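You operate a simulated robot arm through the tools that you are given. There is no shell and no other tool.

The job below is to be done with a simulated robot arm. You get a single attempt, and the scene is never put back.

JOB
Fit the orange divider in the citrus tray, then lay the lemon and both limes on their mats.
Fine: lemon on the yellow tray mat, limes on the green mat.
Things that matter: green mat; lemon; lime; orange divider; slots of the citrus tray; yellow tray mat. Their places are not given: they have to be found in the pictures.

It is judged by the outcome, as a careful person would: the job done as asked, and still so three seconds after it is handed in. It fails if anything else is knocked over, pushed out of place, dropped, spilled or broken.

ROBOT AND FRAMES
A 7-joint arm with a two-finger parallel gripper, fixed in place. Base frame: the origin is at the foot of the arm, x ahead of it, y to its left, z up; the work surface is at about z = 0.862. Lengths are in m, angles in degrees, forces in N, time in s.
With the tool pointing down near the work surface it reaches from about 0.36 to 0.78 m from the base axis. Its first joint turns from -166.0 to 166.0 degrees. Payload 3.91 kg.
Tool frame: the origin (TCP) lies between the finger pads and is the grasp point; the fingertips stand 0.03 m ahead of it; z points along the fingers, y is the line along which they close. The gripper opens to 0.11 m. The fingers are 0.02 m wide and 0.01 m thick; the gripper's body (0.048 by 0.112 m) begins 0.055 m behind the TCP.
Orientation is told as [roll, pitch, yaw] about the base's x, y, z axes, in that order, counted from this pose: with the fingers straight down and closing along the base's y, the tool's x points along the base's -x, its y along +y and its z along -z.

CONTROLS
- The arm moves only by the tool apply_moves. Its arguments are lists of equal length, an entry for each row: "dp": the shift along the tool's x, y, z in units of 50 mm (1.0 is 50 mm), a list of three; "rotation": the turn, a rotation vector about the tool's x, y, z in units of 6 degrees (1.0 is 6 degrees), a list of three. In form: {"dp": [[tx, ty, tz], ...], "rotation": [[wx, wy, wz], ...]}. A call has 1 to 20 rows; each row shifts and turns the commanded pose from where the row before left it, along the tool's axes as they then stand. "jaw" is the gripper command, from -1 (fully open) to 1 (shut), values between in proportion, set as the call begins (left out, the last holds). A call with a number of a shift or a turn outside -1 to 1 is refused whole. Each row takes 0.2 s and may step no farther than 0.05 m and 8.6 degrees from the row before; otherwise, or with a gripper value out of range, the whole call is refused. A pose out of reach is approached as far as the arm can. The call stops where the force on the tool passes 40 N (or 10 N more than at its start, if that is more) or the arm is blocked; 0.2 s more then pass. The fingers move at their own pace (about 0.153 m/s each) and stop on an object; they squeeze with about 38 N. The grip force told is the motor's: it shows also when the fingers shut on nothing. Time passes only in rows, and 0.2 s behind the last, so rows that do not move let the fingers close. It gives the time, the measured TCP pose, the force on the tool (base axes), the opening and the grip force at its end, in the units of the frame above (readings bear some noise), with the torque about the TCP (base axes, N m) and any sound that the robot's microphone picked up.
- Cameras (640 x 400 px; columns grow to the right, rows downward): "scene" is fixed at [0.2126, 0.4902, 1.4536]; the picture's right is [-0.45, -0.89, 0.00], its down [-0.78, 0.39, -0.50] and it looks along [0.45, -0.22, -0.87] (base axes); focal length 290 px, centre (320, 200). "wrist" rides on the gripper at [0.077, 0.007, -0.114] in the tool frame; the picture's right is [-0.09, 1.00, 0.00], its down [-0.80, -0.07, -0.59] and it looks along [-0.59, -0.05, 0.80] (tool axes); focal length 270 px, centre (320, 200).
- snapshot(camera): a new picture of that camera. No time passes.
- move_column(by): slides the trunk up (or, below 0, down) by that many m; the arm rides with it, the base frame stays. It gives what a move gives, with no picture.
- probe_pixels(camera, pixels): for up to 12 pixels [column, row] of the newest picture of that camera ("zoom" is the newest enlarged one), the place [x, y, z] in the base frame of the surface seen there, good to about 0.003 m, but the place of the scene camera against the robot may be out by one fixed shift of up to 0.018 m in any direction. No time passes.
- close_up(camera, box): a new picture of the part [left, top, right, bottom] of that camera's present view, enlarged. No time passes.
- sign_off(): hands the job in; it is judged then, once.

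Open the gripper and draw the arm clear of the work before you hand the job in, unless the task says otherwise.

The tools are called after "Call:" as a command line: name --argument value ..., lists and objects as JSON in quotes. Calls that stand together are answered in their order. apply_moves: Moves the arm, as the interface text tells. Its arguments: {"type":"object","properties":{"dp":{"type":"array","items":{"type":"array","items":{"type":"number"}}},"rotation":{"type":"array","items":{"type":"array","items":{"type":"number"}}},"jaw":{"type":"number"}},"required":["dp","rotation"]} The other tools are called the same way: move_column (by) slides the trunk up or down; snapshot (camera) takes a picture; probe_pixels (camera, pixels) gives the place of the surface under pixels of a picture; close_up (camera, box) takes an enlarged picture of a part of a camera's view; sign_off () hands the job in.

At the start:

```text
time: 0.0
tcp_pos: [0.3738, 0.1875, 1.1697]
tool_rot: [-0.1, 0.1, 0.0]
wrist_force: [-0.1, -0.5, -0.1]
wrist_torque: [0.0, -0.04, 0.0]
gripper_width: 0.1102
gripper_force: 0.1
trunk travel left (down, up): [-0.55, 0.06]
```

scene: 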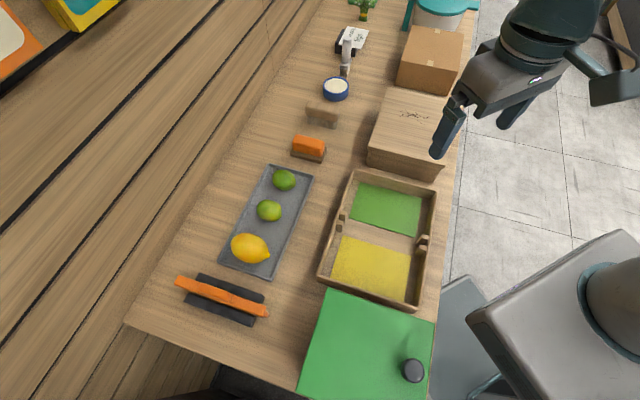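
wrist: 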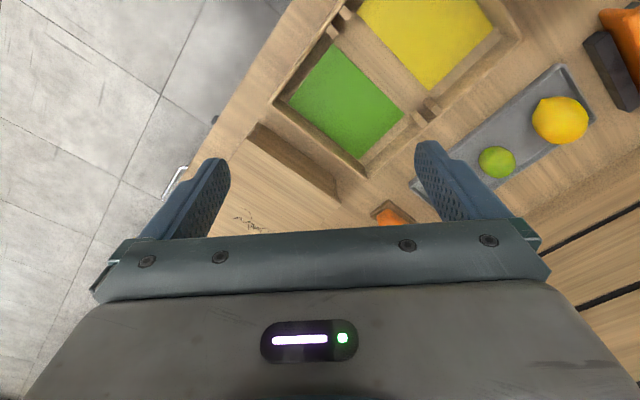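

The scene shows the tray at about (380,240), with a green mat, a yellow mat and slot posts near (340,220) and (422,243). The orange divider lies at about (222,296) on a dark rest. I'll take close-ups before measuring.

Call:
close_up --camera "scene" --box '[300, 150, 460, 320]'

Call:
close_up --camera "scene" --box '[150, 150, 330, 340]'

```text
2.35 times, centred on (380, 235) of scene
```

zoom: 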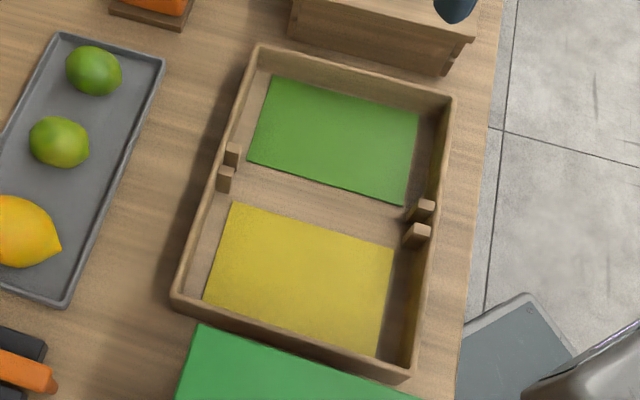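

```text
2.11 times, centred on (240, 245) of scene
```

zoom: 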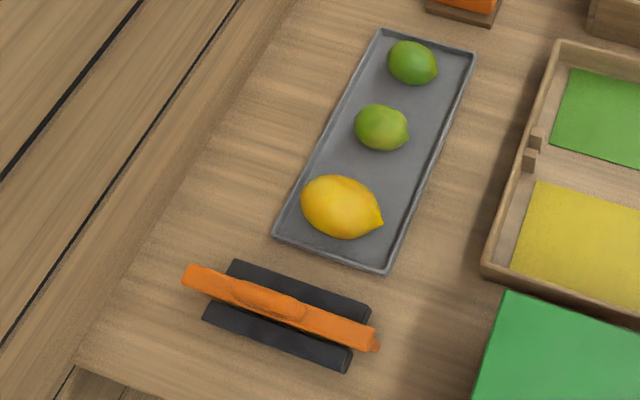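

The divider stands on edge between two dark blocks and has a raised grip in the middle of its top. I'll probe it, the fruit and the tray rim.

Call:
probe_pixels --camera "zoom" --pixels '[[195, 270], [235, 287], [268, 300], [300, 308], [345, 328], [376, 346], [188, 283], [290, 270], [280, 340], [240, 385], [360, 310], [340, 362]]'

Call:
probe_pixels --camera "scene" --pixels '[[354, 172], [437, 197], [319, 276], [417, 308], [343, 214], [339, 221], [427, 236], [422, 245], [375, 235], [390, 210], [370, 265], [420, 275]]'

```text
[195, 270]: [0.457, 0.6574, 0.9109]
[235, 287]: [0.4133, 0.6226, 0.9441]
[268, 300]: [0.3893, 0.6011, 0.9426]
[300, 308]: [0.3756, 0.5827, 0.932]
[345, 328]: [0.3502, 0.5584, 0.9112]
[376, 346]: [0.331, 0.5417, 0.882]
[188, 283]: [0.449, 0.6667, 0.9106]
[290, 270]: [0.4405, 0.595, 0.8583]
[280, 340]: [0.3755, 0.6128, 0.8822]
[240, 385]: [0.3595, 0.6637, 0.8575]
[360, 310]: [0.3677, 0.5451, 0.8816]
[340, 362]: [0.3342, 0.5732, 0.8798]
```

```text
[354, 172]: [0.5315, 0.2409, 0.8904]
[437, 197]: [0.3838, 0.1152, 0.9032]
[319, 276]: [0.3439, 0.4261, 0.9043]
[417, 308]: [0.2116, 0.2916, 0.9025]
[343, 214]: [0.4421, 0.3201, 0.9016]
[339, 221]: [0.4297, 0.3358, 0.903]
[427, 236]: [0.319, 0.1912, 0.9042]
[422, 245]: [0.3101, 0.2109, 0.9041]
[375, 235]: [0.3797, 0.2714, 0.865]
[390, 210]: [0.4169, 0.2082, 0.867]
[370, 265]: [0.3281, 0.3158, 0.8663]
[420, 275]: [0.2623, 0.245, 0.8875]
```

The wrist camera has no fixed shift, so I'll use its view of the tray to calibrate the scene camera. I'll enlarge that part of the view.

Call:
close_up --camera "wrist" --box '[230, 0, 550, 200]'

Call:
close_up --camera "scene" --box '[280, 0, 480, 180]'

```text
2.00 times, centred on (390, 100) of wrist
```

zoom: 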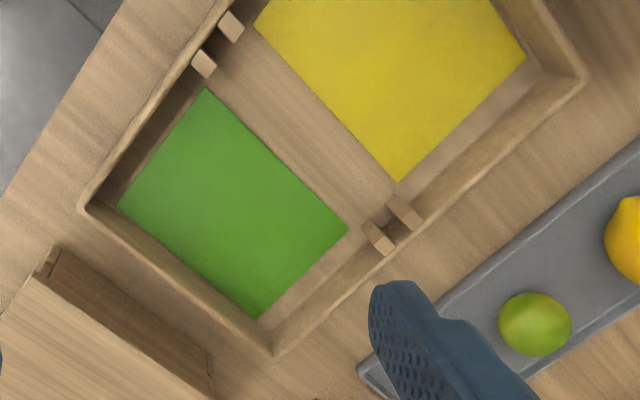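

```text
2.22 times, centred on (380, 90) of scene
```

zoom: 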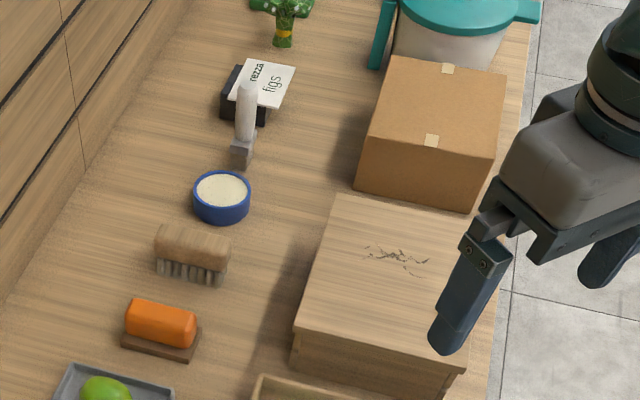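

In the wrist view the slot posts sit at about (332,31), (346,13), (419,119) and (432,106). I'll probe those along with the mat corners and the tray rim.

Call:
probe_pixels --camera "wrist" --pixels '[[332, 31], [346, 13], [419, 119], [432, 106], [332, 46], [403, 114], [291, 102], [359, 157], [429, 90], [492, 28], [359, 12], [273, 106]]'

Call:
probe_pixels --camera "scene" --pixels '[[356, 182], [418, 200], [414, 234], [341, 219], [343, 216], [424, 238], [421, 248], [338, 225]]'

```text
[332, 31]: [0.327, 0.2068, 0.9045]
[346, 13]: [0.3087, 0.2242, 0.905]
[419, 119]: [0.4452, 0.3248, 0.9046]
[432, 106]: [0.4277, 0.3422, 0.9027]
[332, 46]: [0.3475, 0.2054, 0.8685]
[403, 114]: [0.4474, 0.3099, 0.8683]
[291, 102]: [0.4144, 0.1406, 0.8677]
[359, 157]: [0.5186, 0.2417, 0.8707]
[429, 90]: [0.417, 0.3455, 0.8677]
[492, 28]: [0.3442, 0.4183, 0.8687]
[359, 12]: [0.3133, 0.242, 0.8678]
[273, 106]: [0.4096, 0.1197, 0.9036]
```

```text
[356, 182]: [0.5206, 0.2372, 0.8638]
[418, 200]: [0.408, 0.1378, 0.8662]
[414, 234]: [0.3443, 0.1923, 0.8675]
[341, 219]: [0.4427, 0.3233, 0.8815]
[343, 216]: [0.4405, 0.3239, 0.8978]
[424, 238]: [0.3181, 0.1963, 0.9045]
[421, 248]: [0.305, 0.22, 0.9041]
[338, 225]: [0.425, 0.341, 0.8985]
```

The wrist and scene readings agree to about 5 mm. The slot centres are near (0.318,0.2155) and (0.4365,0.3335), so the slot axis runs at about 45°. I'll yaw the tool by +45° in place.

Call:
apply_moves --dp '[[0, 0, 0], [0, 0, 0], [0, 0, 0], [0, 0, 0], [0, 0, 0], [0, 0, 0], [0, 0, 0], [0, 0, 0]]' --rotation '[[0, 0, -0.9375], [0, 0, -0.9375], [0, 0, -0.9375], [0, 0, -0.9375], [0, 0, -0.9375], [0, 0, -0.9375], [0, 0, -0.9375], [0, 0, -0.9375]]' --jaw -1

```text
time: 1.8
tcp_pos: [0.3742, 0.1863, 1.1698]
tool_rot: [0.1, 0.1, 45.0]
wrist_force: [-0.2, -0.7, 0.2]
wrist_torque: [-0.03, -0.03, -0.02]
gripper_width: 0.11
gripper_force: 0.0
trunk travel left (down, up): [-0.55, 0.06]
```

The yaw is now 45°. Next I'll move over to look at the divider.

Call:
apply_moves --dp '[[-0.4065, 0.7035, 0.175], [-0.4065, 0.7035, 0.175], [-0.4065, 0.7035, 0.175], [-0.4065, 0.7035, 0.175], [-0.4065, 0.7035, 0.175], [-0.4065, 0.7035, 0.175], [-0.4065, 0.7035, 0.175], [-0.4065, 0.7035, 0.175]]' --rotation '[[0, 0, 0], [0, 0, 0], [0, 0, 0], [0, 0, 0], [0, 0, 0], [0, 0, 0], [0, 0, 0], [0, 0, 0]]'

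Call:
snapshot --camera "wrist"

```text
time: 3.6
tcp_pos: [0.2907, 0.5044, 1.1001]
tool_rot: [-0.1, -0.1, 44.8]
wrist_force: [0.7, -0.4, 0.6]
wrist_torque: [0.03, 0.01, -0.02]
gripper_width: 0.1101
gripper_force: 0.0
trunk travel left (down, up): [-0.55, 0.06]
```

```text
taken
```

wrist: 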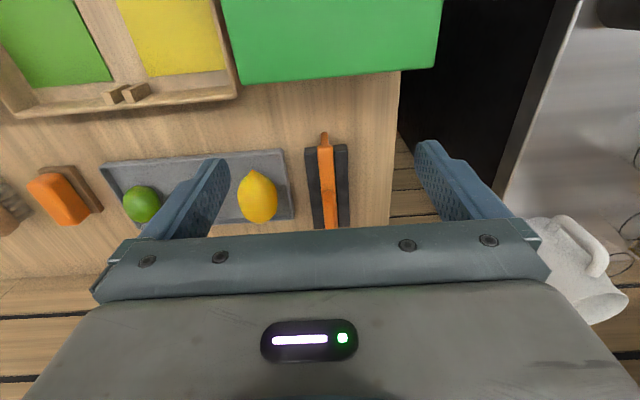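

The divider shows at (326,185), partly hidden behind the gripper body. I'll move along tool -x so it sits higher in the picture, and go lower for a better look.

Call:
apply_moves --dp '[[-0.8, 0, 0.2], [-0.8, 0, 0.2], [0, 0, 0.2]]' --rotation '[[0, 0, 0], [0, 0, 0], [0, 0, 0]]'

Call:
snapshot --camera "wrist"

Call:
close_up --camera "wrist" --box '[240, 40, 400, 220]'

```text
time: 4.4
tcp_pos: [0.3493, 0.5582, 1.0692]
tool_rot: [0.1, 0.0, 45.1]
wrist_force: [0.1, 0.0, 0.7]
wrist_torque: [-0.02, -0.01, 0.02]
gripper_width: 0.11
gripper_force: 0.1
trunk travel left (down, up): [-0.55, 0.06]
```

```text
taken
```

wrist: 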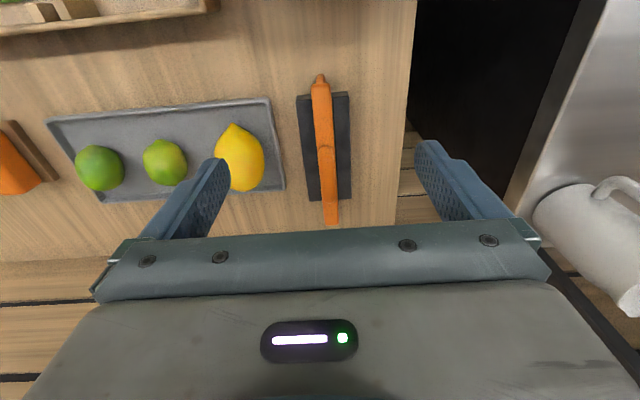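

```text
2.22 times, centred on (320, 130) of wrist
```

zoom: 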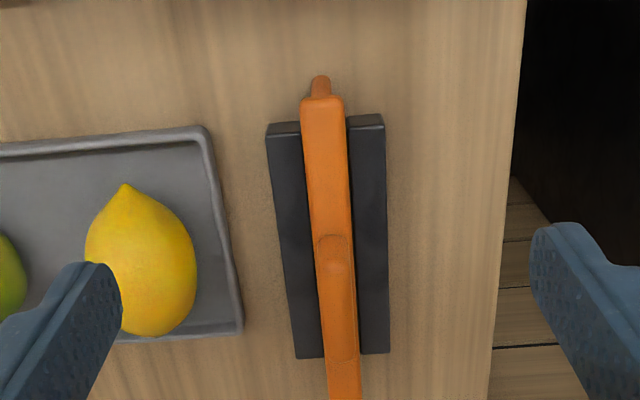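

The divider shows clearly here, with a narrow tongue at its near end and a raised grip in the middle. I'll probe along it.

Call:
probe_pixels --camera "zoom" --pixels '[[321, 82], [322, 103], [304, 103], [341, 103], [325, 170], [330, 225], [334, 245], [337, 268], [340, 320], [342, 350], [344, 380], [344, 396]]'

Call:
probe_pixels --camera "wrist" --pixels '[[331, 205], [331, 215], [332, 222], [334, 210], [327, 210], [313, 95], [306, 95], [342, 94], [346, 195], [314, 195]]'

```text
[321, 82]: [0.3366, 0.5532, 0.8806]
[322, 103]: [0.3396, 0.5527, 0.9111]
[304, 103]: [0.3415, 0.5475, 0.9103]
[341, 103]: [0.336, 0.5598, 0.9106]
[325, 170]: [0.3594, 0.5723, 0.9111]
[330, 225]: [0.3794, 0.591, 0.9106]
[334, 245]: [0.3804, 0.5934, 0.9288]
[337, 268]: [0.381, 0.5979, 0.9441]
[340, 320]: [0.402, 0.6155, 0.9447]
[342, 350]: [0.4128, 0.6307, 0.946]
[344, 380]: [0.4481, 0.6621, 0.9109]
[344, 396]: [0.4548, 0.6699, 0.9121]
```

```text
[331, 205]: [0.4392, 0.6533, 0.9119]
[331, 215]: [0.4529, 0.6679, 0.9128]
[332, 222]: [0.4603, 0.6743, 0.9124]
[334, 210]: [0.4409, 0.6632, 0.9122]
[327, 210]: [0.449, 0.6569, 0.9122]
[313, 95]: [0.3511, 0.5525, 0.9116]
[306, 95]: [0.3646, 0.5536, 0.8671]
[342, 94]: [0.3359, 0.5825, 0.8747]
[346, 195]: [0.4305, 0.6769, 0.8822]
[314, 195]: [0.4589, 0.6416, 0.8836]
```

The divider's top is at z≈0.911, the grip's at about 0.945, and the body is roughly 0.174 m long. I'll zoom in tighter on the near-end tongue and the grip.

Call:
close_up --camera "wrist" --box '[295, 65, 355, 105]'

Call:
close_up --camera "scene" --box '[170, 265, 280, 335]'

```text
10.00 times, centred on (325, 85) of wrist
```

zoom: 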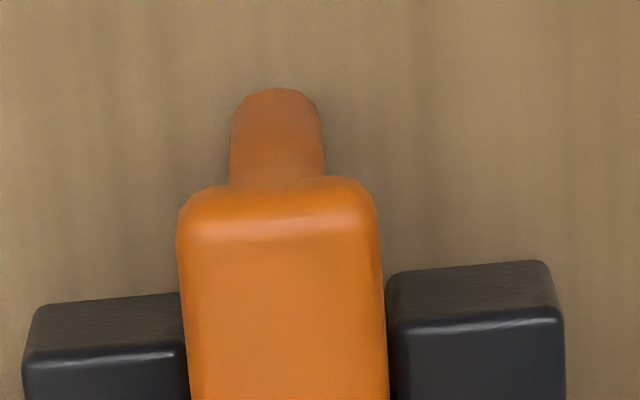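

```text
5.71 times, centred on (225, 300) of scene
```

zoom: 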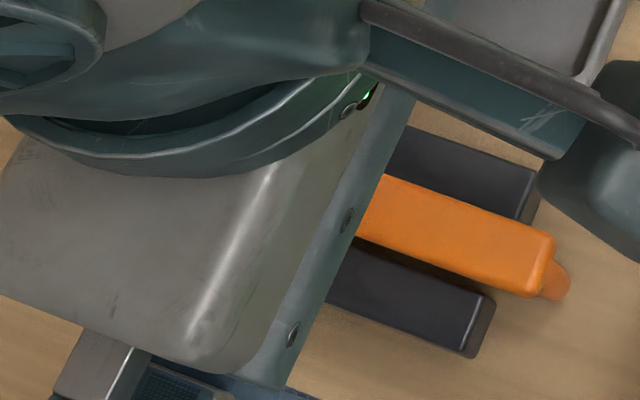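

The near end carries a tongue roughly 10 mm wide under the top edge. I'll zoom in on the wrist view again and probe the tongue's profile.

Call:
close_up --camera "wrist" --box '[295, 65, 355, 105]'

Call:
probe_pixels --camera "zoom" --pixels '[[277, 92], [277, 110], [277, 130], [277, 150], [277, 170], [277, 185], [277, 200], [277, 230], [236, 130], [318, 130], [184, 260], [376, 260]]'

```text
10.00 times, centred on (325, 85) of wrist
```

zoom: 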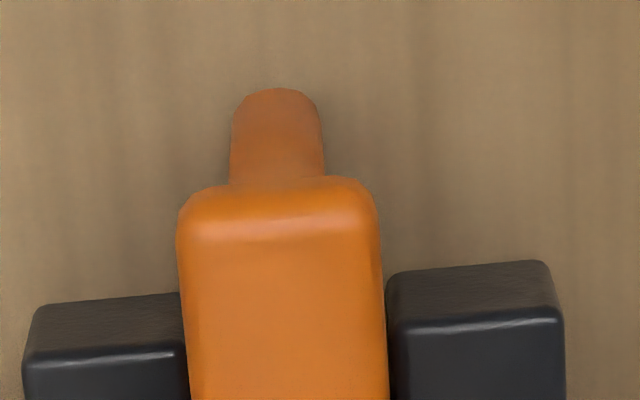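

```text
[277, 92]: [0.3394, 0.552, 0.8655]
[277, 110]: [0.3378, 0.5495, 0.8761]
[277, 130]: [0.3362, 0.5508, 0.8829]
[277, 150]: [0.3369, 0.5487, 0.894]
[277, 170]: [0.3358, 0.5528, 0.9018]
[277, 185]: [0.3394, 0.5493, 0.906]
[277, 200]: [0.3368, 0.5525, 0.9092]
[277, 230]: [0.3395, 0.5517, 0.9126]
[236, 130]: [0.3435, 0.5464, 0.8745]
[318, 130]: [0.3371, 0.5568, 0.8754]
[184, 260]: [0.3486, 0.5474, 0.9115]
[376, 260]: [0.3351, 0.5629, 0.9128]
```

The end face runs vertically from z≈0.866 to 0.906. So a thin blade (about 10 mm) sits under a 20 mm top bar. I'll move forward to see the far end and measure the full length.

Call:
apply_moves --dp '[[-0.6, 0, 0], [-0.6, 0, 0], [0, 0, 0]]' --rotation '[[0, 0, 0], [0, 0, 0], [0, 0, 0]]'

Call:
snapshot --camera "wrist"

Call:
close_up --camera "wrist" --box '[270, 10, 390, 170]'

```text
time: 5.2
tcp_pos: [0.3884, 0.6001, 1.0685]
tool_rot: [0.0, 0.1, 45.0]
wrist_force: [0.3, 1.0, 1.0]
wrist_torque: [-0.03, 0.02, 0.03]
gripper_width: 0.1101
gripper_force: 0.1
trunk travel left (down, up): [-0.55, 0.06]
```

```text
taken
```

wrist: 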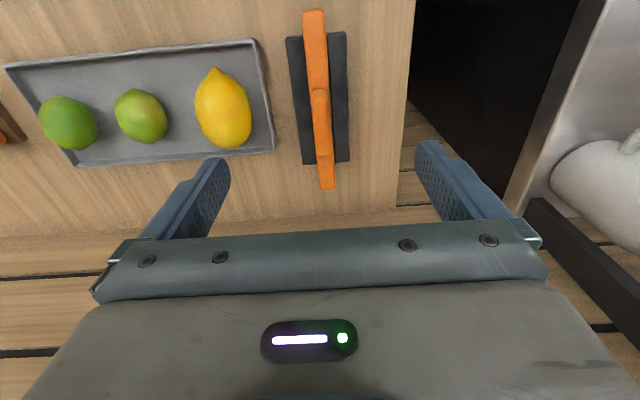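

```text
2.50 times, centred on (330, 90) of wrist
```

zoom: 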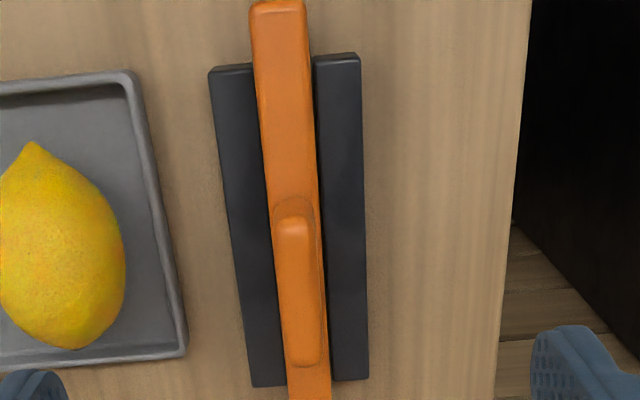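

Both ends of the divider are in view now, the near end at (314,10) and the far end at (327,189). The grip is narrower than the bar. I'll probe the ends and the grip edges.

Call:
probe_pixels --camera "wrist" --pixels '[[314, 12], [304, 14], [325, 14], [326, 180], [327, 185], [327, 188], [320, 183], [333, 182], [306, 50], [327, 49], [318, 170], [332, 170]]'

Call:
probe_pixels --camera "zoom" --pixels '[[282, 240], [308, 238], [295, 238], [287, 340], [314, 340], [300, 340], [294, 222], [303, 362], [293, 205], [272, 260], [323, 260], [305, 375]]'

```text
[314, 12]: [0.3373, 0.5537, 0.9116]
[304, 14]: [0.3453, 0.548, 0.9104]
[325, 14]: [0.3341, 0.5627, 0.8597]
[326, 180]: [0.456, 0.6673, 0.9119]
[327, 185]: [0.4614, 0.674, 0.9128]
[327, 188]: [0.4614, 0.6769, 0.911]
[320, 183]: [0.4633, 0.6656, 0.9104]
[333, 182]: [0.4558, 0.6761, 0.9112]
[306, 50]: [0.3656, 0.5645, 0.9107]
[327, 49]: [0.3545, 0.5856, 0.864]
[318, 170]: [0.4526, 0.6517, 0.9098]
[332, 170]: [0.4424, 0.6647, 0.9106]
```

```text
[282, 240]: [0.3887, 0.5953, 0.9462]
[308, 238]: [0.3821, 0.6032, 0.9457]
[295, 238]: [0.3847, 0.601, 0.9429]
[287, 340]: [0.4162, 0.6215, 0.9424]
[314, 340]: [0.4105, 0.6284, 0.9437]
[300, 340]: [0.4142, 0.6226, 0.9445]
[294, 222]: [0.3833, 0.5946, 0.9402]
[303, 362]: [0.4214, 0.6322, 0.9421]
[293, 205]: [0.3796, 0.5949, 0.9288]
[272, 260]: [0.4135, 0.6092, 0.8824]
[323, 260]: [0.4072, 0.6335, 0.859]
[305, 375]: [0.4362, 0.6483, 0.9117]
```

The ends are near (0.337,0.5525) and (0.462,0.6765), so the centre is about (0.400,0.614). The grip tab is about 12 mm thick and 50 mm long, with its top at z≈0.945. I'll narrow the jaw to about 50 mm, stop just above the grip, and check alignment.

Call:
apply_moves --dp '[[-0.12, 0.01, 0.5], [-0.12, 0.01, 0.5], [-0.12, 0.01, 0.5], [0, 0, 0]]' --rotation '[[0, 0, 0], [0, 0, 0], [0, 0, 0], [0, 0, 0]]' --jaw 0.1

Call:
snapshot --camera "wrist"

Call:
snapshot --camera "scene"

```text
time: 6.2
tcp_pos: [0.4003, 0.6142, 0.9926]
tool_rot: [0.0, 0.0, 45.0]
wrist_force: [-0.3, -0.3, 0.0]
wrist_torque: [-0.01, 0.0, -0.02]
gripper_width: 0.0494
gripper_force: 0.0
trunk travel left (down, up): [-0.55, 0.06]
```

```text
taken
```

wrist: 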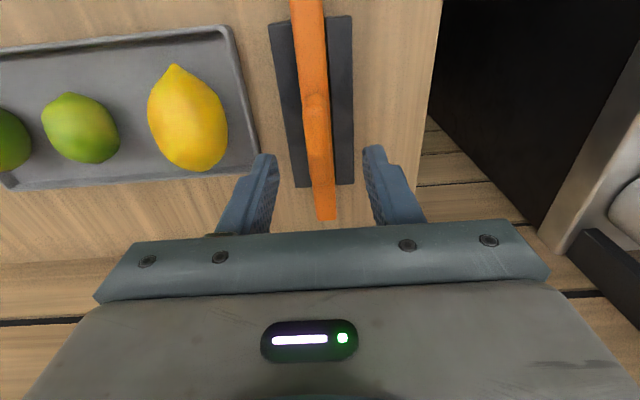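

```text
taken
```

scene: 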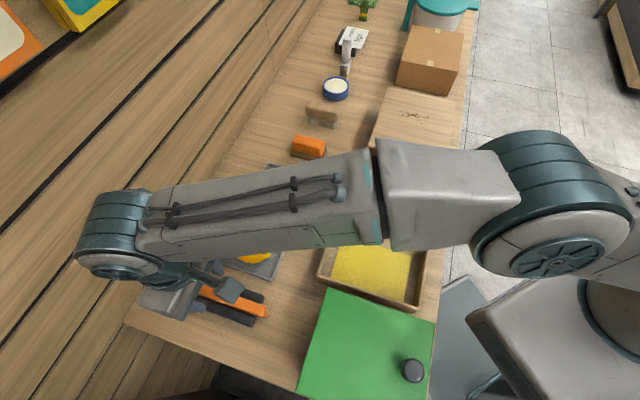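

The fingers straddle the grip evenly, at (258,190) and (390,185), with the divider running between them. I'll descend about 46 mm and then close.

Call:
apply_moves --dp '[[0, 0, 0.4], [0, 0, 0.3], [0, 0, 0.22], [0, 0, 0]]' --rotation '[[0, 0, 0], [0, 0, 0], [0, 0, 0], [0, 0, 0]]' --jaw 0.1

Call:
close_up --camera "wrist" --box '[220, 60, 420, 230]'

```text
time: 7.2
tcp_pos: [0.3993, 0.6137, 0.9477]
tool_rot: [0.0, 0.0, 45.0]
wrist_force: [0.8, -0.1, 0.4]
wrist_torque: [-0.03, -0.02, -0.02]
gripper_width: 0.0493
gripper_force: 0.0
trunk travel left (down, up): [-0.55, 0.06]
```

```text
2.35 times, centred on (320, 145) of wrist
```

zoom: 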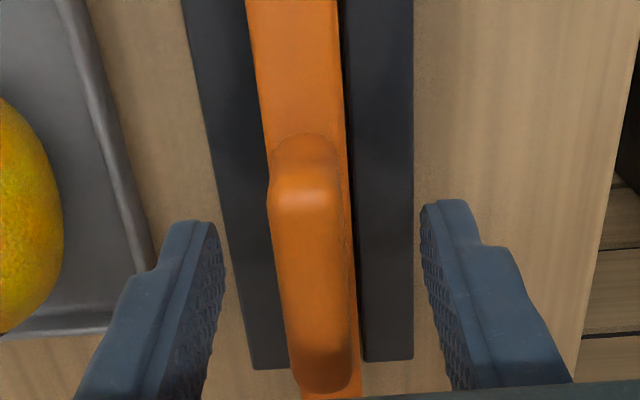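

The fingers sit on either side of the grip. I'll close them and wait for the grip to settle.

Call:
apply_moves --dp '[[0, 0, 0], [0, 0, 0], [0, 0, 0], [0, 0, 0]]' --rotation '[[0, 0, 0], [0, 0, 0], [0, 0, 0], [0, 0, 0]]' --jaw 1

Call:
close_up --camera "wrist" --box '[220, 60, 420, 230]'

```text
time: 8.2
tcp_pos: [0.3995, 0.615, 0.9477]
tool_rot: [-0.1, 0.0, 45.0]
wrist_force: [0.3, -0.5, 0.6]
wrist_torque: [0.02, 0.02, 0.04]
gripper_width: 0.0153
gripper_force: 38.5
trunk travel left (down, up): [-0.55, 0.06]
```

```text
2.35 times, centred on (320, 145) of wrist
```

zoom: 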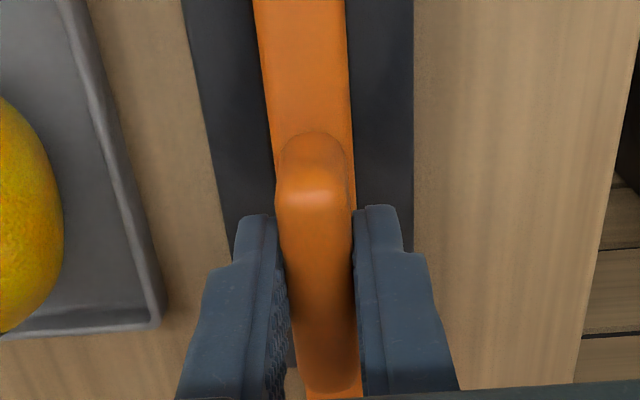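

The grip is held at 15.3 mm with 38 N. I'll lift the divider straight up.

Call:
apply_moves --dp '[[0, 0, -0.3], [0, 0, -0.5], [0, 0, -0.7], [0, 0, -0.7], [0, 0, 0]]' --rotation '[[0, 0, 0], [0, 0, 0], [0, 0, 0], [0, 0, 0], [0, 0, 0]]'

Call:
snapshot --camera "wrist"

```text
time: 9.4
tcp_pos: [0.4026, 0.6153, 1.0576]
tool_rot: [0.0, 0.1, 45.1]
wrist_force: [0.3, 0.4, 0.1]
wrist_torque: [0.0, -0.02, -0.01]
gripper_width: 0.0153
gripper_force: 38.1
trunk travel left (down, up): [-0.55, 0.06]
```

```text
taken
```

wrist: 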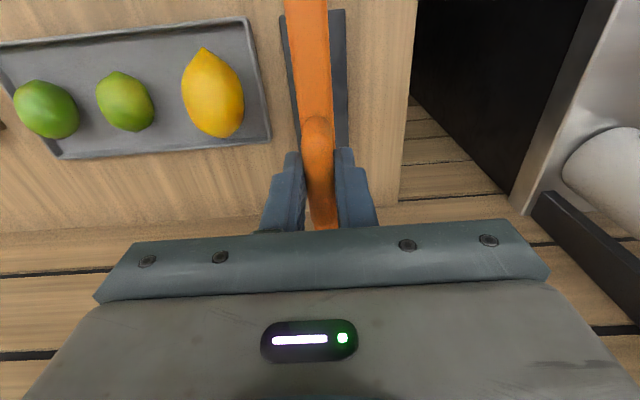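

The divider is lifted clear, and the rest is visible behind it. I'll carry it at this height to a spot beside the slot line so the wrist camera can measure the slots again.

Call:
apply_moves --dp '[[0.7085, -0.273, 0], [0.7085, -0.273, 0], [0.7085, -0.273, 0], [0.7085, -0.273, 0], [0.7085, -0.273, 0], [0.7085, -0.273, 0], [0.7085, -0.273, 0], [0.7085, -0.273, 0], [0.7085, -0.273, 0], [0, 0, 0]]' --rotation '[[0, 0, 0], [0, 0, 0], [0, 0, 0], [0, 0, 0], [0, 0, 0], [0, 0, 0], [0, 0, 0], [0, 0, 0], [0, 0, 0], [0, 0, 0]]'

Call:
snapshot --camera "wrist"

Call:
snapshot --camera "scene"

```text
time: 10.5
tcp_pos: [0.345, 0.4827, 1.0642]
tool_rot: [0.5, -2.0, 44.8]
wrist_force: [11.7, 20.5, 4.6]
wrist_torque: [1.08, -0.55, -0.3]
gripper_width: 0.0159
gripper_force: 38.3
trunk travel left (down, up): [-0.55, 0.06]
stopped in row 5: the force on the tool passed its limit at 49 N (the readings are from after the stop); the commanded pose is now the measured one
```

```text
taken
```

wrist: 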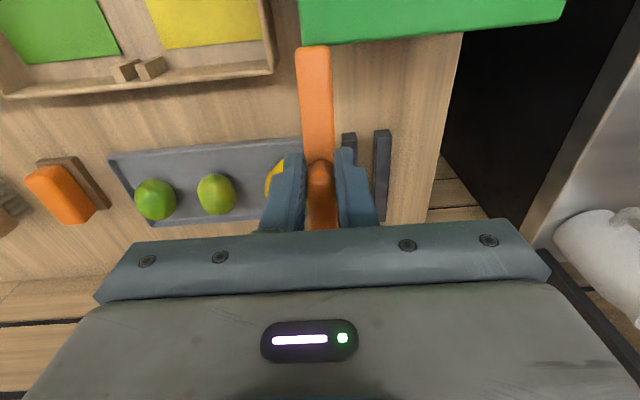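

```text
taken
```

scene: 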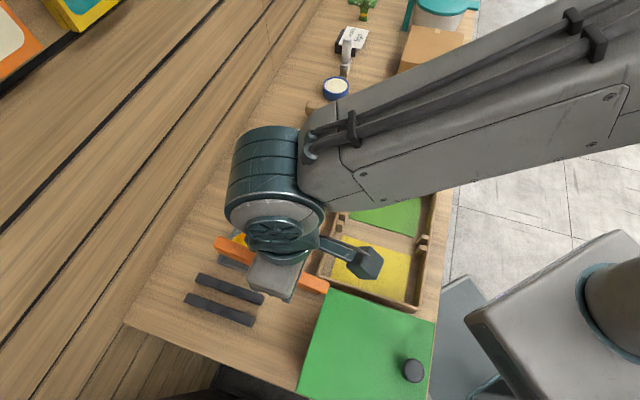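

The move stopped with the force pushing the tool back toward +x,+y, so the divider's near end touched something there. The green block is probably taller than I assumed, so I'll probe it and the divider.

Call:
probe_pixels --camera "scene" --pixels '[[330, 293], [380, 310], [340, 330], [412, 370], [405, 345], [433, 325], [300, 390], [325, 289], [310, 280], [225, 242], [228, 290], [370, 365]]'

Call:
probe_pixels --camera "wrist" --pixels '[[314, 52], [304, 60], [325, 60], [316, 100], [318, 140], [320, 165], [310, 30], [400, 35], [320, 20], [560, 10], [270, 68], [330, 40]]'

Call:
close_up --camera "scene" --box '[190, 200, 450, 400]'

```text
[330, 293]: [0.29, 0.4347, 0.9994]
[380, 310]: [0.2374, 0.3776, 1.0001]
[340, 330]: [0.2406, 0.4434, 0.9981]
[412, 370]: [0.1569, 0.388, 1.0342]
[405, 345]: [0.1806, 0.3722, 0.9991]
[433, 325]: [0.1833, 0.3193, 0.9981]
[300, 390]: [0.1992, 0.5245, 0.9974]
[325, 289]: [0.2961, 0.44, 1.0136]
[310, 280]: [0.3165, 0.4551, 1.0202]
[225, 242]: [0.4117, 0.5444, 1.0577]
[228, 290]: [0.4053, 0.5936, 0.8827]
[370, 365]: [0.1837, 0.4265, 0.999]
```

```text
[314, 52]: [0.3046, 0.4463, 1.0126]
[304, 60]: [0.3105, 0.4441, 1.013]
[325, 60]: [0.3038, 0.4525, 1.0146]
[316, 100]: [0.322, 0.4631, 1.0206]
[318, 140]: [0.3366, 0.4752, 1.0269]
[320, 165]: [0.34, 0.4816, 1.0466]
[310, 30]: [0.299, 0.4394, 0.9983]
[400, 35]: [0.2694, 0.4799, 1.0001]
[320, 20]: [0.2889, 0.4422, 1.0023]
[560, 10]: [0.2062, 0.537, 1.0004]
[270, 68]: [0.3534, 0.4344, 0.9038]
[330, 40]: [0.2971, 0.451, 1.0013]
```

```text
2.00 times, centred on (320, 300) of scene
```

zoom: 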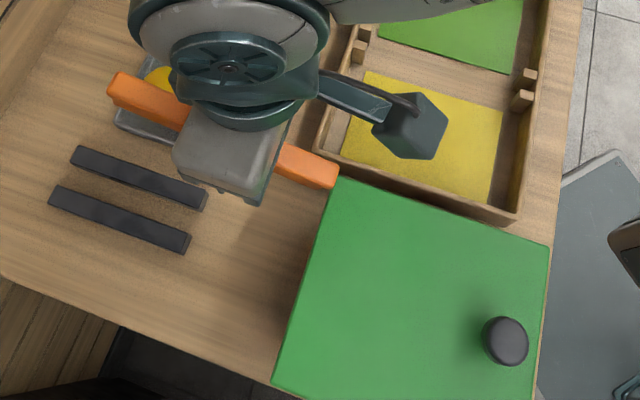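

The green block is a tall box with its top at z≈1.0, and the divider's near end ran into it. The box looks unmoved, with corners still at (328,290) and (435,323). The divider has slipped and tilted in the grip, though. I'll back off, rise clear and level the tool.

Call:
apply_moves --dp '[[-0.3, 0.0, 0], [-0.3, 0, -0.3], [0, 0, -0.6], [0, 0, -0.6], [0, 0, 0]]' --rotation '[[0, 0, 0], [0, 0, 0], [0.083, 0.333, 0], [0, 0, 0], [0, 0, 0]]'

Call:
snapshot --camera "wrist"

Call:
snapshot --camera "scene"

```text
time: 11.7
tcp_pos: [0.3636, 0.5003, 1.1404]
tool_rot: [-0.2, 0.6, 44.7]
wrist_force: [-0.1, 0.2, -1.1]
wrist_torque: [-0.01, 0.04, 0.02]
gripper_width: 0.0154
gripper_force: 38.1
trunk travel left (down, up): [-0.55, 0.06]
```

```text
taken
```

wrist: 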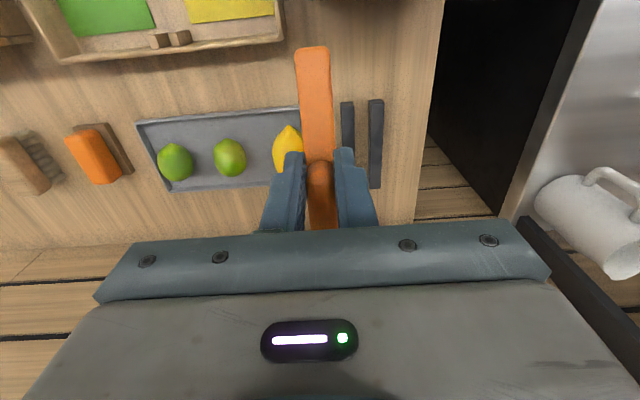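

```text
taken
```

scene: 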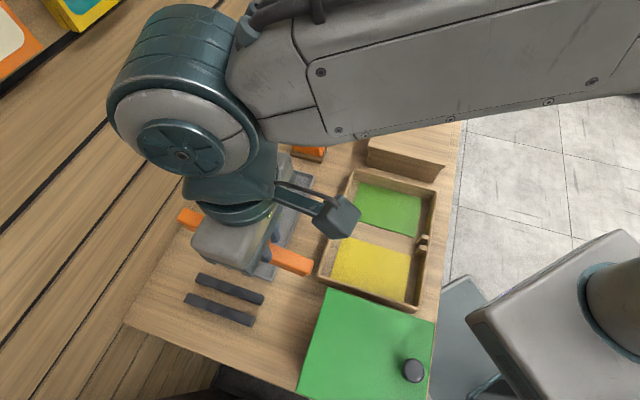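

I'm clear of the box, and both it and the rest look unmoved. I'll measure how the divider now sits in the grip.

Call:
close_up --camera "wrist" --box '[250, 30, 390, 240]'

Call:
probe_pixels --camera "wrist" --pixels '[[313, 48], [314, 60], [315, 80], [316, 100], [317, 120], [318, 140], [318, 155], [320, 170], [321, 190], [321, 210], [323, 225]]'

Call:
probe_pixels --camera "scene" --pixels '[[182, 215], [190, 220], [198, 222], [280, 255], [295, 264], [310, 268], [305, 262], [270, 252]]'

```text
1.90 times, centred on (320, 135) of wrist
```

zoom: 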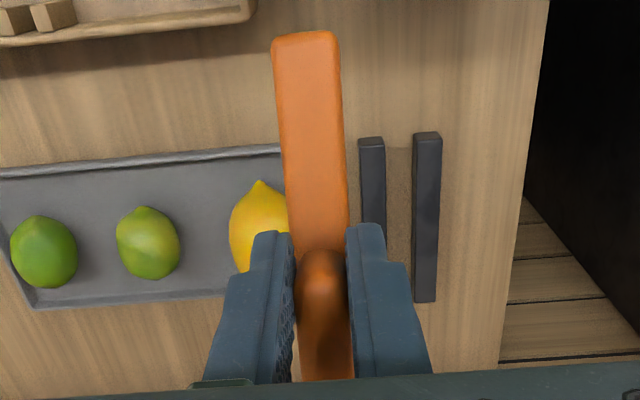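

```text
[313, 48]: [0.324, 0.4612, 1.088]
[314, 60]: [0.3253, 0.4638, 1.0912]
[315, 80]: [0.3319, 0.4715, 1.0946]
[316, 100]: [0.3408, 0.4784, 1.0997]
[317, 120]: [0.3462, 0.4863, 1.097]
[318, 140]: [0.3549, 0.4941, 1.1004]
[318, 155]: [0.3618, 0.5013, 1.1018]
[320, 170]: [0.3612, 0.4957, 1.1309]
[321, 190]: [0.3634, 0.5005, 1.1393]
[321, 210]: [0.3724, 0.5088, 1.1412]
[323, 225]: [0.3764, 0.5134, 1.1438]
```

```text
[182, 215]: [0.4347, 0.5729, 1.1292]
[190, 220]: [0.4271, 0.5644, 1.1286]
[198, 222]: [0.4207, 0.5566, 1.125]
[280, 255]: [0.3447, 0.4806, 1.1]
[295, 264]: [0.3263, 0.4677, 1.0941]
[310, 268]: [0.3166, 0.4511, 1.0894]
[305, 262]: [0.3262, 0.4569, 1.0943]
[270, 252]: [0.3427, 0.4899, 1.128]
```

The divider's near end is low by about 12.5°, and its centre has slid about 29 mm past the TCP. I'll pitch the tool to level it, then put it back in its rest and grasp it again.

Call:
apply_moves --dp '[[0, 0, 0], [0, 0, 0], [0, 0, 0]]' --rotation '[[0, 1.0, 0], [0, 1.0, 0], [0, 0, 0]]'

Call:
snapshot --camera "wrist"

Call:
snapshot --camera "scene"

```text
time: 12.5
tcp_pos: [0.3629, 0.4994, 1.1386]
tool_rot: [-0.2, 12.7, 44.8]
wrist_force: [0.7, -0.5, -1.2]
wrist_torque: [-0.01, 0.02, 0.02]
gripper_width: 0.0156
gripper_force: 38.1
trunk travel left (down, up): [-0.55, 0.06]
```

```text
taken
```

wrist: 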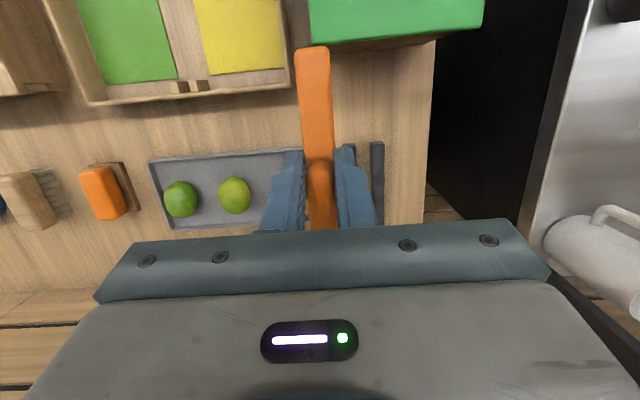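

```text
taken
```

scene: 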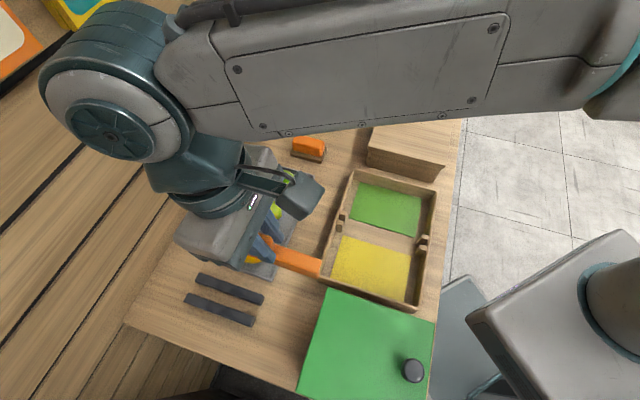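

Call:
probe_pixels --camera "wrist" --pixels '[[312, 52], [313, 62], [314, 80], [316, 100], [317, 120], [318, 138], [318, 150], [371, 146], [383, 145], [377, 225], [348, 150], [371, 200]]'

Call:
probe_pixels --camera "scene" --pixels '[[285, 258], [300, 264], [315, 269], [200, 276], [262, 298], [190, 296], [252, 322], [232, 290], [225, 300], [210, 295], [240, 305]]'

```text
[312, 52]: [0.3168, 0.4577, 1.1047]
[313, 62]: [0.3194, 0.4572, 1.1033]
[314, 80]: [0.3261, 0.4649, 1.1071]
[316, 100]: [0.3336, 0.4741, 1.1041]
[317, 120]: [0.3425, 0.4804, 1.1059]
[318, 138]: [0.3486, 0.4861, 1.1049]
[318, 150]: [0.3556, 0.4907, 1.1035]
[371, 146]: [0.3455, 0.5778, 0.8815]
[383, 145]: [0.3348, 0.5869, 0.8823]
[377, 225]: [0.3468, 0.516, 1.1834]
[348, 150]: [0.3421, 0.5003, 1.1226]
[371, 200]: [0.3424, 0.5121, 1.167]
```

```text
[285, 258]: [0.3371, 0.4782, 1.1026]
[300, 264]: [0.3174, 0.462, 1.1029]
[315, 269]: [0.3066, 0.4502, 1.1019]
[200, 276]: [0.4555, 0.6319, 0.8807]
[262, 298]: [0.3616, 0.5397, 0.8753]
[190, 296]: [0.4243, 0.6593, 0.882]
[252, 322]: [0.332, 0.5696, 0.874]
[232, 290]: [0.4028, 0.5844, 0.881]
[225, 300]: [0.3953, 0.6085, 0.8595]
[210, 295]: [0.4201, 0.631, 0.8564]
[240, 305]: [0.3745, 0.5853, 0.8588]
```

The divider is now level, with its top at z≈1.105 all along. The gap in the rest is centred on y−x≈0.214. I'll move over the rest at this height.

Call:
apply_moves --dp '[[-0.541, 0.37, -0.121], [-0.541, 0.37, -0.121], [-0.541, 0.37, -0.121], [0, 0, 0]]' --rotation '[[0, 0, 0], [0, 0, 0], [0, 0, 0], [0, 0, 0]]'

Call:
snapshot --camera "wrist"

Call:
snapshot --camera "scene"

```text
time: 13.5
tcp_pos: [0.3779, 0.5715, 1.1342]
tool_rot: [-0.4, 12.7, 44.6]
wrist_force: [0.3, 0.8, -2.3]
wrist_torque: [-0.05, 0.0, 0.0]
gripper_width: 0.0155
gripper_force: 37.8
out of reach, approached as far as the arm can: row 3
trunk travel left (down, up): [-0.55, 0.06]
```

```text
taken
```

wrist: 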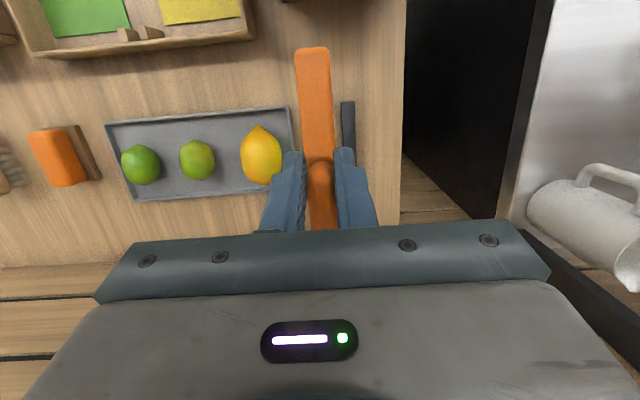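

```text
taken
```

scene: 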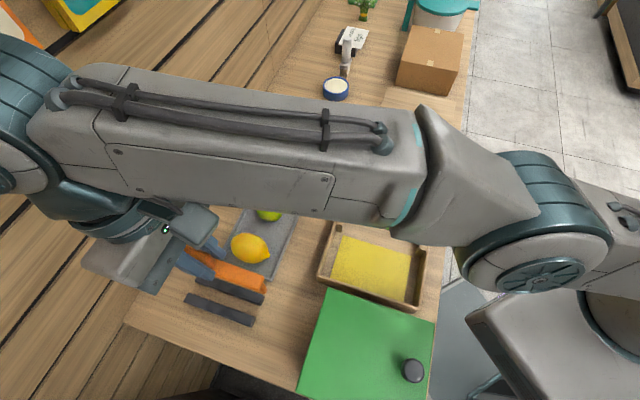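

The last row was out of reach at this height. I'll go lower, where the arm reaches farther, and check the pose again.

Call:
apply_moves --dp '[[-0.153, 0, 0.683], [-0.153, 0, 0.683], [0, 0, 0]]' --rotation '[[0, 0, 0], [0, 0, 0], [0, 0, 0]]'

```text
time: 14.3
tcp_pos: [0.3771, 0.5711, 1.0653]
tool_rot: [-0.3, 12.6, 44.7]
wrist_force: [0.4, 0.7, -1.7]
wrist_torque: [-0.03, 0.02, -0.03]
gripper_width: 0.0154
gripper_force: 37.9
trunk travel left (down, up): [-0.55, 0.06]
```

That reached. Now the rest of the sideways move, to put the divider over the gap.

Call:
apply_moves --dp '[[-0.215, 0.15, -0.048], [-0.215, 0.15, -0.048], [0, 0, 0]]' --rotation '[[0, 0, 0], [0, 0, 0], [0, 0, 0]]'

Call:
snapshot --camera "wrist"

Call:
close_up --camera "wrist" --box '[250, 30, 390, 240]'

Call:
close_up --camera "scene" --box '[150, 200, 330, 340]'

```text
time: 15.1
tcp_pos: [0.3803, 0.5909, 1.0651]
tool_rot: [-0.2, 12.7, 44.8]
wrist_force: [0.6, 0.2, -0.9]
wrist_torque: [-0.03, 0.05, -0.05]
gripper_width: 0.0152
gripper_force: 38.2
out of reach, approached as far as the arm can: row 2
trunk travel left (down, up): [-0.55, 0.06]
```

```text
taken
```

wrist: 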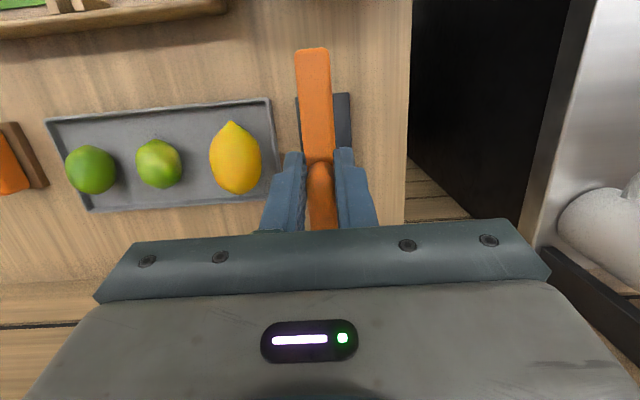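

```text
1.90 times, centred on (320, 135) of wrist
```

zoom: 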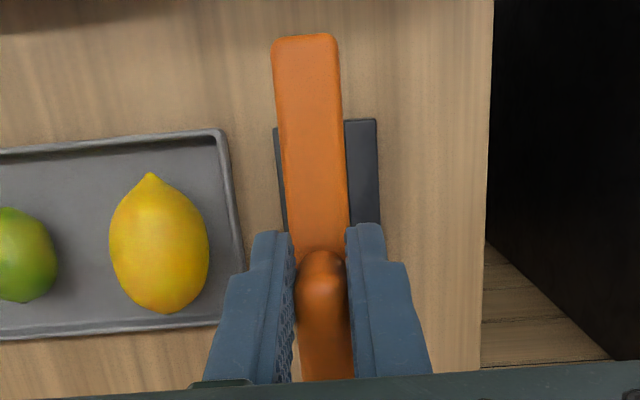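

```text
2.86 times, centred on (240, 270) of scene
```

zoom: 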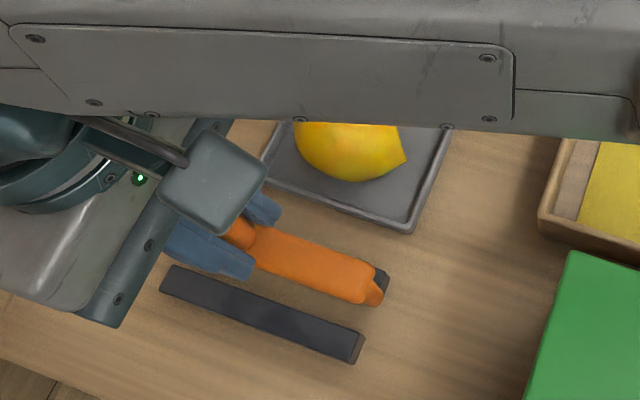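

The divider lines up with the gap to within about 1–2 mm across. I'll lower to just above the strips.

Call:
apply_moves --dp '[[-0.12, 0.02, 0.537], [-0.12, 0.0, 0.537], [-0.12, 0, 0.537], [0, 0, 0]]' --rotation '[[0, 0, 0], [0, 0, 0], [0, 0, 0], [0, 0, 0]]'

Call:
snapshot --camera "wrist"

Call:
close_up --camera "wrist" --box '[250, 30, 390, 240]'

Call:
close_up --camera "scene" --box '[150, 220, 330, 340]'

```text
time: 16.1
tcp_pos: [0.3767, 0.5915, 0.9852]
tool_rot: [-0.2, 12.6, 44.8]
wrist_force: [-1.5, -0.1, -1.9]
wrist_torque: [0.0, 0.02, -0.01]
gripper_width: 0.0152
gripper_force: 37.7
trunk travel left (down, up): [-0.55, 0.06]
```

```text
taken
```

wrist: 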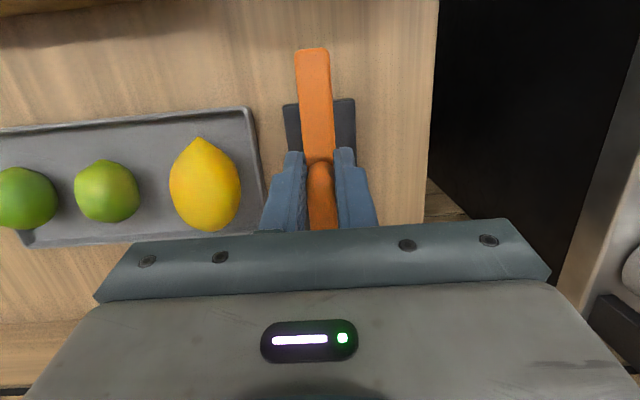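

```text
1.90 times, centred on (320, 135) of wrist
```

zoom: 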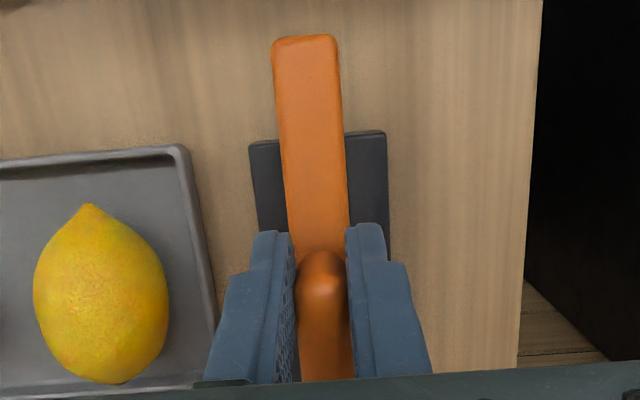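

```text
3.33 times, centred on (240, 280) of scene
```

zoom: 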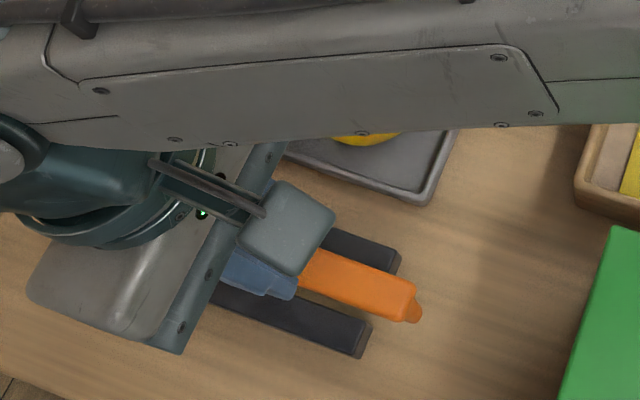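

The bar sits between the strips. I'll probe both to check the sideways offset.

Call:
close_up --camera "wrist" --box '[250, 30, 390, 240]'

Call:
probe_pixels --camera "zoom" --pixels '[[254, 160], [276, 160], [350, 155], [383, 155], [258, 190], [278, 190], [351, 190], [384, 190], [281, 120], [341, 120], [284, 180], [344, 180]]'

```text
1.90 times, centred on (320, 135) of wrist
```

zoom: 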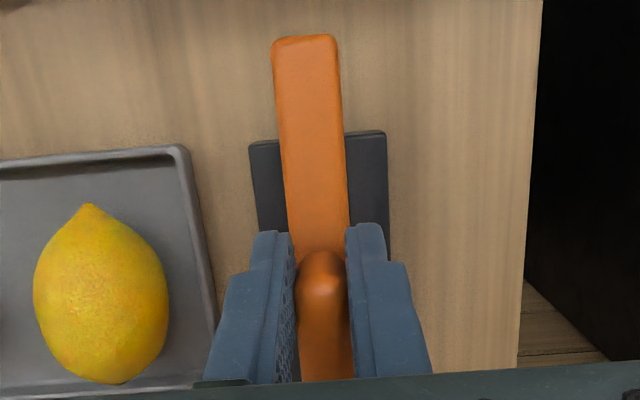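

```text
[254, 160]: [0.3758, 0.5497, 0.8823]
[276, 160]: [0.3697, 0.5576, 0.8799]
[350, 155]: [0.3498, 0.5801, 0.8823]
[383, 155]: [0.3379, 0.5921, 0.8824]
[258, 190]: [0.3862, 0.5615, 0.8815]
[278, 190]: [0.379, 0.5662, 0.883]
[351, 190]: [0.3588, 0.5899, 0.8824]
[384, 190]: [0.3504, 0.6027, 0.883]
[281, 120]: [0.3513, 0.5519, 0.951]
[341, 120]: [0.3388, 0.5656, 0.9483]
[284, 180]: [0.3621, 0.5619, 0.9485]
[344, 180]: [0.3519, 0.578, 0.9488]
```

The bar centre is at y−x≈0.2135 and the gap centre at 0.2138, so they line up. I'll lower slowly by 36 mm into the rest.

Call:
apply_moves --dp '[[-0.0526, 0, 0.234], [-0.0526, 0, 0.234], [-0.0526, 0, 0.234], [0, 0, 0]]' --rotation '[[0, 0, 0], [0, 0, 0], [0, 0, 0], [0, 0, 0]]'

Call:
close_up --camera "wrist" --box '[250, 30, 390, 240]'

Call:
probe_pixels --camera "zoom" --pixels '[[305, 45], [306, 70], [308, 100], [310, 140], [313, 180], [316, 220]]'

```text
time: 17.1
tcp_pos: [0.3794, 0.5903, 0.9492]
tool_rot: [-0.2, 12.6, 44.8]
wrist_force: [-0.4, 0.1, -1.0]
wrist_torque: [0.01, 0.04, 0.03]
gripper_width: 0.0156
gripper_force: 37.7
trunk travel left (down, up): [-0.55, 0.06]
```

```text
1.90 times, centred on (320, 135) of wrist
```

zoom: 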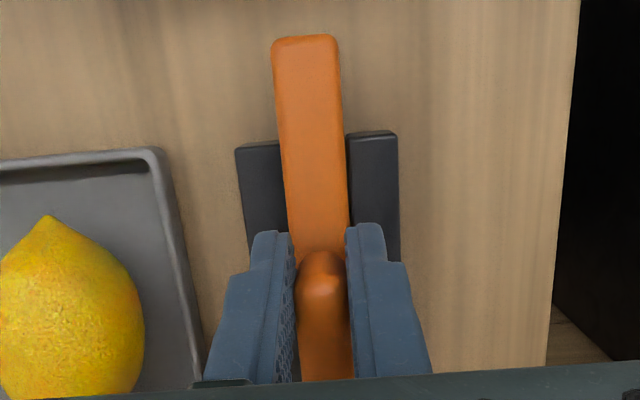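

```text
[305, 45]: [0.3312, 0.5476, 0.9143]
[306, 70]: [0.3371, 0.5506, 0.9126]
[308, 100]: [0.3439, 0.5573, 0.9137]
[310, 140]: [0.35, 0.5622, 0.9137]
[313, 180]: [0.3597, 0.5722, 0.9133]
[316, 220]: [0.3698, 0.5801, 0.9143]
```

The bar top is at 0.9135 against the original 0.911, so it needs about 2 mm more. I'll lower in 1 mm rows and watch the force.

Call:
apply_moves --dp '[[-0.0044, 0, 0.0195], [-0.0044, 0, 0.0195], [-0.0022, 0, 0.0098], [0, 0, 0]]' --rotation '[[0, 0, 0], [0, 0, 0], [0, 0, 0], [0, 0, 0]]'

```text
time: 18.1
tcp_pos: [0.3785, 0.5915, 0.9477]
tool_rot: [-0.2, 12.5, 44.7]
wrist_force: [2.4, 1.1, 8.5]
wrist_torque: [-0.38, 0.26, 0.06]
gripper_width: 0.0154
gripper_force: 38.0
trunk travel left (down, up): [-0.55, 0.06]
```

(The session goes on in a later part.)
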